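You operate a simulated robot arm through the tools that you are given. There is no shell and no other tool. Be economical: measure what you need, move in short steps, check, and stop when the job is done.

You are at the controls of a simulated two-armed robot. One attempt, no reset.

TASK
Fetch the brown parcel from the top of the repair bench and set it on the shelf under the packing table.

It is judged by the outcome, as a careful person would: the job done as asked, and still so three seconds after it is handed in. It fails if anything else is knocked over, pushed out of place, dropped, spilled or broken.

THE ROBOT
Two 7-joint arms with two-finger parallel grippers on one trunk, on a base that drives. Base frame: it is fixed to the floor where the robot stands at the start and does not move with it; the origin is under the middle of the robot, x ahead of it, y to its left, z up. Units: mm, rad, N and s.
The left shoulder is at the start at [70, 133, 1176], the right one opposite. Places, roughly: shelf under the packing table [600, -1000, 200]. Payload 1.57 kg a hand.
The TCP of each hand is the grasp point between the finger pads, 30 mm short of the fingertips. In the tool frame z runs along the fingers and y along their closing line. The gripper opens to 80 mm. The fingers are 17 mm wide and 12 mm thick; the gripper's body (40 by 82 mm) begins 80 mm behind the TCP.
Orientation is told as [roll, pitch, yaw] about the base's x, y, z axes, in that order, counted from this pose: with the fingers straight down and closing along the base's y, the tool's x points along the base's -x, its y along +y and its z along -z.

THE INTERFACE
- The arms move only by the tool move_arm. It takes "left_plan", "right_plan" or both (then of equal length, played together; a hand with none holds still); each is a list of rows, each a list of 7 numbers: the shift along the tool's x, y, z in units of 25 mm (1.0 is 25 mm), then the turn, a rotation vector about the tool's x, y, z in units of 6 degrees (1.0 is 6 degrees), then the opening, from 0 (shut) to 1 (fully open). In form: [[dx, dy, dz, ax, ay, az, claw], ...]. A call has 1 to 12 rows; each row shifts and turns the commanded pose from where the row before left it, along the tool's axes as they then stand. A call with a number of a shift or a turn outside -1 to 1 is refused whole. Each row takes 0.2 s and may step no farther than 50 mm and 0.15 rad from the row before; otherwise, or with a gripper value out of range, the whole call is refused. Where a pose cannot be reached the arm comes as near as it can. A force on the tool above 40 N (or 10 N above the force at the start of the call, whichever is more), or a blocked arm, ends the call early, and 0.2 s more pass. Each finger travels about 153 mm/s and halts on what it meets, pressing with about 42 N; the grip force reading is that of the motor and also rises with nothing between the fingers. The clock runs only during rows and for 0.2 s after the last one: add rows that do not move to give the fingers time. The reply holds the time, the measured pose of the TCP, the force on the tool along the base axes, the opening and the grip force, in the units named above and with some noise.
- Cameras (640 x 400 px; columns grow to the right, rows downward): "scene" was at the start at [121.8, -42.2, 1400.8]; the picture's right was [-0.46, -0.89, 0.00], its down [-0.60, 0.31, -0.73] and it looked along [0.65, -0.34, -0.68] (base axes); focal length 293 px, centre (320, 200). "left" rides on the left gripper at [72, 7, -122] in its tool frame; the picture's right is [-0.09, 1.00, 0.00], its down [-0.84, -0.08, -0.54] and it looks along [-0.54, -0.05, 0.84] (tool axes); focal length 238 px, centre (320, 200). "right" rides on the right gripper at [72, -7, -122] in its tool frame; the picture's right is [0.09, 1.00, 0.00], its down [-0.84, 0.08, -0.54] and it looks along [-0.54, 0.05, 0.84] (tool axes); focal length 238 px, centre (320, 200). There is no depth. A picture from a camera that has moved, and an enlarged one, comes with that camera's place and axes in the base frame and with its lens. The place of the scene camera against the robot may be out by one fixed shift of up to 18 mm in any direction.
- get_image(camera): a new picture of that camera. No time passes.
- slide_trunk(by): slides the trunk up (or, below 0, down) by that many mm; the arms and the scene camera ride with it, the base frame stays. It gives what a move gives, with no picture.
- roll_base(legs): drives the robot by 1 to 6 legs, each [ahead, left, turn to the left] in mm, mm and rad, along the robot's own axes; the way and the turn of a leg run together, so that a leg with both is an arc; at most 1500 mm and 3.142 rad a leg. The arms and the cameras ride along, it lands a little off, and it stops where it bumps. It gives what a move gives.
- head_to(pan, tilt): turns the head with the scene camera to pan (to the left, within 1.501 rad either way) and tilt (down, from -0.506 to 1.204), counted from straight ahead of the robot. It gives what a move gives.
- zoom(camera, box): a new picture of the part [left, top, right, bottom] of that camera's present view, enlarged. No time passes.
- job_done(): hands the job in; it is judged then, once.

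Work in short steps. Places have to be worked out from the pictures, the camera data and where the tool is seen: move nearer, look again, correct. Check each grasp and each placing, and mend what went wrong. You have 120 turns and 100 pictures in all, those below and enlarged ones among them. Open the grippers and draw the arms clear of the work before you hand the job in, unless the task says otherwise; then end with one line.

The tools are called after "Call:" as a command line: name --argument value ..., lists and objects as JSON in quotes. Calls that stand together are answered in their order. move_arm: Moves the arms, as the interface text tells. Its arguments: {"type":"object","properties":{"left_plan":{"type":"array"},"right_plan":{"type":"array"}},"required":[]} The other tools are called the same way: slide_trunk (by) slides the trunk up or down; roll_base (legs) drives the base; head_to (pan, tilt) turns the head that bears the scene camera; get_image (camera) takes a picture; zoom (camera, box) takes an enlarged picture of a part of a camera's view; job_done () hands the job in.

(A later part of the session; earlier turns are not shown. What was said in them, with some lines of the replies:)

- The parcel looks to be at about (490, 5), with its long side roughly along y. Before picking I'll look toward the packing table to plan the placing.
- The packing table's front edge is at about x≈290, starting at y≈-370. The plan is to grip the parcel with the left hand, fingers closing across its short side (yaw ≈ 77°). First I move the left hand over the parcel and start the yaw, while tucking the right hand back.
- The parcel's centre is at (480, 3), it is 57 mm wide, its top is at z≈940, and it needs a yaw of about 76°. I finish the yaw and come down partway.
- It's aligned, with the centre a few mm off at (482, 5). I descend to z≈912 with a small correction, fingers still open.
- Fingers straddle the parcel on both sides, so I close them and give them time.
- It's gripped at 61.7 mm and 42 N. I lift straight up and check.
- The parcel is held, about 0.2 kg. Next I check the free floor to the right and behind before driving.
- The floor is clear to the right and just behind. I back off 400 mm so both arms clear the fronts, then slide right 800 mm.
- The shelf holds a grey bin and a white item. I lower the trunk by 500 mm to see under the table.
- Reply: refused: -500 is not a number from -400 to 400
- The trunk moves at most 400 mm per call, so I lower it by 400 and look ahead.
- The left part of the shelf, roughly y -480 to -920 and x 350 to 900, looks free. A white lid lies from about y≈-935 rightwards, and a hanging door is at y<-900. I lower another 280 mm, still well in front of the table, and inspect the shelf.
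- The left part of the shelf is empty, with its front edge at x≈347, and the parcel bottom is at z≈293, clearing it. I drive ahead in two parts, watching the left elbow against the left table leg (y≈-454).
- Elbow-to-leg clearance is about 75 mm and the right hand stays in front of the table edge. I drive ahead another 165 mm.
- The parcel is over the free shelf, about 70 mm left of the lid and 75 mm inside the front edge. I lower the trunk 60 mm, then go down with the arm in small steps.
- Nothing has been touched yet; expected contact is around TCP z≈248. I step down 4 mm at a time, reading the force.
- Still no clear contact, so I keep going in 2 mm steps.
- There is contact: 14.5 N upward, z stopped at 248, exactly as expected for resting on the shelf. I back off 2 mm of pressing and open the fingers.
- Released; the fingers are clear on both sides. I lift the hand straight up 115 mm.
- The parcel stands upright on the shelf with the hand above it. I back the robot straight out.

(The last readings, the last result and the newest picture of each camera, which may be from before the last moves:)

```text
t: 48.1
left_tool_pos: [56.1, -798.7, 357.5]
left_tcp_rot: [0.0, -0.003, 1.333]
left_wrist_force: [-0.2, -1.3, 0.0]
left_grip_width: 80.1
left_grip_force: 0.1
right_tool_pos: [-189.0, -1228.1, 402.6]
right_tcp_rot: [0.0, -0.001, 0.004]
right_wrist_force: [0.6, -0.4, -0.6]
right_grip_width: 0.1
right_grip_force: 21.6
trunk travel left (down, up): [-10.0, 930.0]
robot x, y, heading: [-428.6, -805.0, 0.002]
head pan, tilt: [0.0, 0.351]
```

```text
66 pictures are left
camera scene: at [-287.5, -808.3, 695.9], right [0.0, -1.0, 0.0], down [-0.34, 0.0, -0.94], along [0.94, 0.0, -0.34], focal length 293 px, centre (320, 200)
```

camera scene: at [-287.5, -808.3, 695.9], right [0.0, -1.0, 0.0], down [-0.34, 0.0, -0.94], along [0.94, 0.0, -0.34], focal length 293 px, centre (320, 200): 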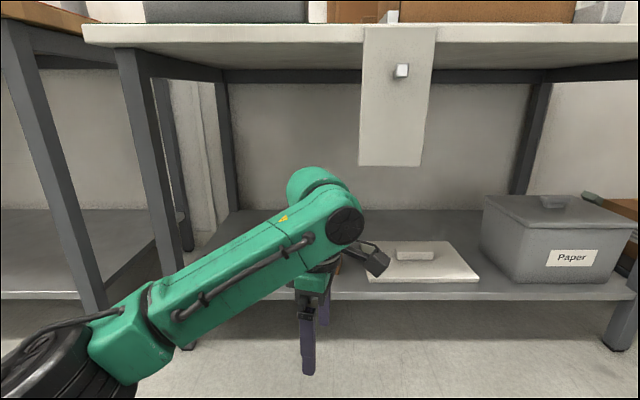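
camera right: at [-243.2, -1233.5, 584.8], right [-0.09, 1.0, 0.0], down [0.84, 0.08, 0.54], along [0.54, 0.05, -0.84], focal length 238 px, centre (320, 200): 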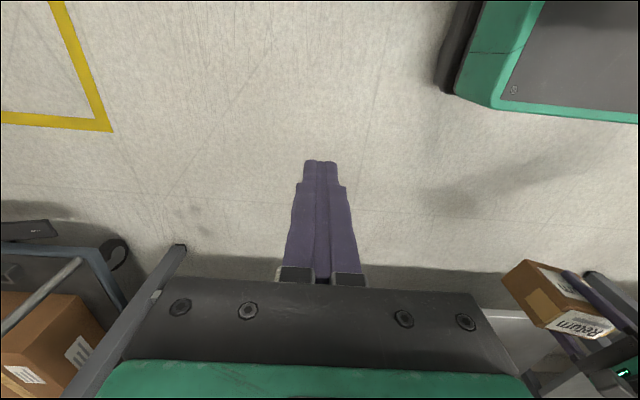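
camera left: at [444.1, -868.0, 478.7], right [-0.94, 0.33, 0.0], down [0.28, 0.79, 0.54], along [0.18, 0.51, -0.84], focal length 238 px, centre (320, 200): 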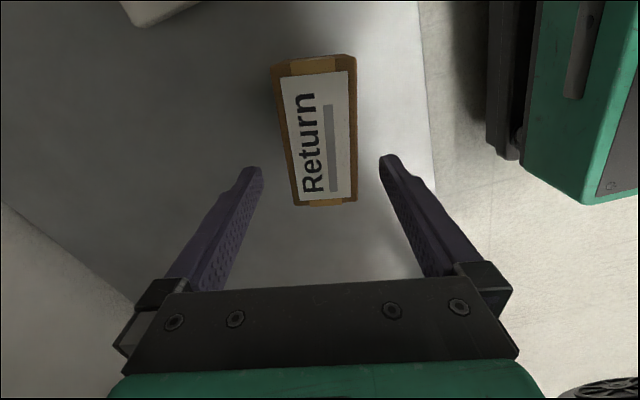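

The arm blocks the view of the parcel. With everything clear in front of the table, I open the right gripper, raise the trunk and do a final check.

Call:
move_arm --right_plan '[[0, 0, 0, 0, 0, 0, 0.5], [0, 0, 0, 0, 0, 0, 1], [0, 0, 0, 0, 0, 0, 1]]'

Call:
slide_trunk --by 350

Call:
head_to --pan 0.2 --tilt 0.5

Call:
get_image --camera "scene"

```text
t: 49.0
left_tool_pos: [55.7, -799.4, 357.8]
left_tcp_rot: [-0.002, 0.0, 1.331]
left_wrist_force: [0.4, -0.2, -0.3]
left_grip_width: 80.0
left_grip_force: 0.0
right_tool_pos: [-188.3, -1228.0, 403.4]
right_tcp_rot: [-0.001, 0.001, 0.006]
right_wrist_force: [1.0, -0.1, 1.1]
right_grip_width: 79.9
right_grip_force: 0.1
trunk travel left (down, up): [-10.0, 930.0]
robot x, y, heading: [-427.5, -803.7, 0.006]
head pan, tilt: [0.0, 0.351]
```

```text
t: 52.4
left_tool_pos: [55.1, -798.6, 707.3]
left_tcp_rot: [-0.001, 0.0, 1.335]
left_wrist_force: [-0.3, 0.0, -0.5]
left_grip_width: 80.1
left_grip_force: 0.0
right_tool_pos: [-188.5, -1227.5, 753.0]
right_tcp_rot: [0.0, -0.001, 0.006]
right_wrist_force: [-0.6, -0.2, -0.8]
right_grip_width: 80.3
right_grip_force: 0.0
trunk travel left (down, up): [-360.0, 580.0]
robot x, y, heading: [-428.9, -805.1, 0.006]
head pan, tilt: [0.0, 0.351]
```

```text
t: 53.1
left_tool_pos: [57.0, -799.1, 706.9]
left_tcp_rot: [0.0, -0.001, 1.332]
left_wrist_force: [0.1, -0.6, 0.5]
left_grip_width: 79.9
left_grip_force: 0.1
right_tool_pos: [-189.2, -1228.6, 753.6]
right_tcp_rot: [0.0, 0.001, 0.005]
right_wrist_force: [0.2, -0.7, 0.2]
right_grip_width: 79.9
right_grip_force: 0.0
trunk travel left (down, up): [-360.0, 580.0]
robot x, y, heading: [-427.8, -804.3, 0.007]
head pan, tilt: [0.201, 0.499]
```

```text
65 pictures are left
camera scene: at [-291.4, -790.3, 1032.3], right [0.2, -0.98, 0.0], down [-0.47, -0.1, -0.88], along [0.86, 0.18, -0.48], focal length 293 px, centre (320, 200)
```

scene: 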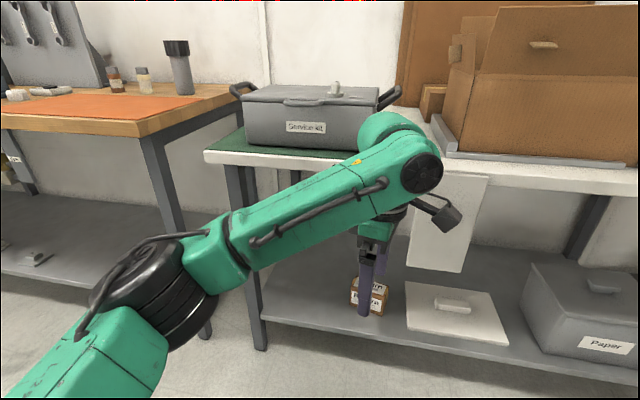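

The parcel stands on the shelf left of the lid. Nothing else is disturbed, the grippers are open and the arms are clear, so I hand it in.

Call:
job_done

```text
The job is handed in.
```

The brown parcel is standing upright on the shelf under the packing table, to the left of the white lid. I saw nothing else moved or knocked over, and the job is handed in.
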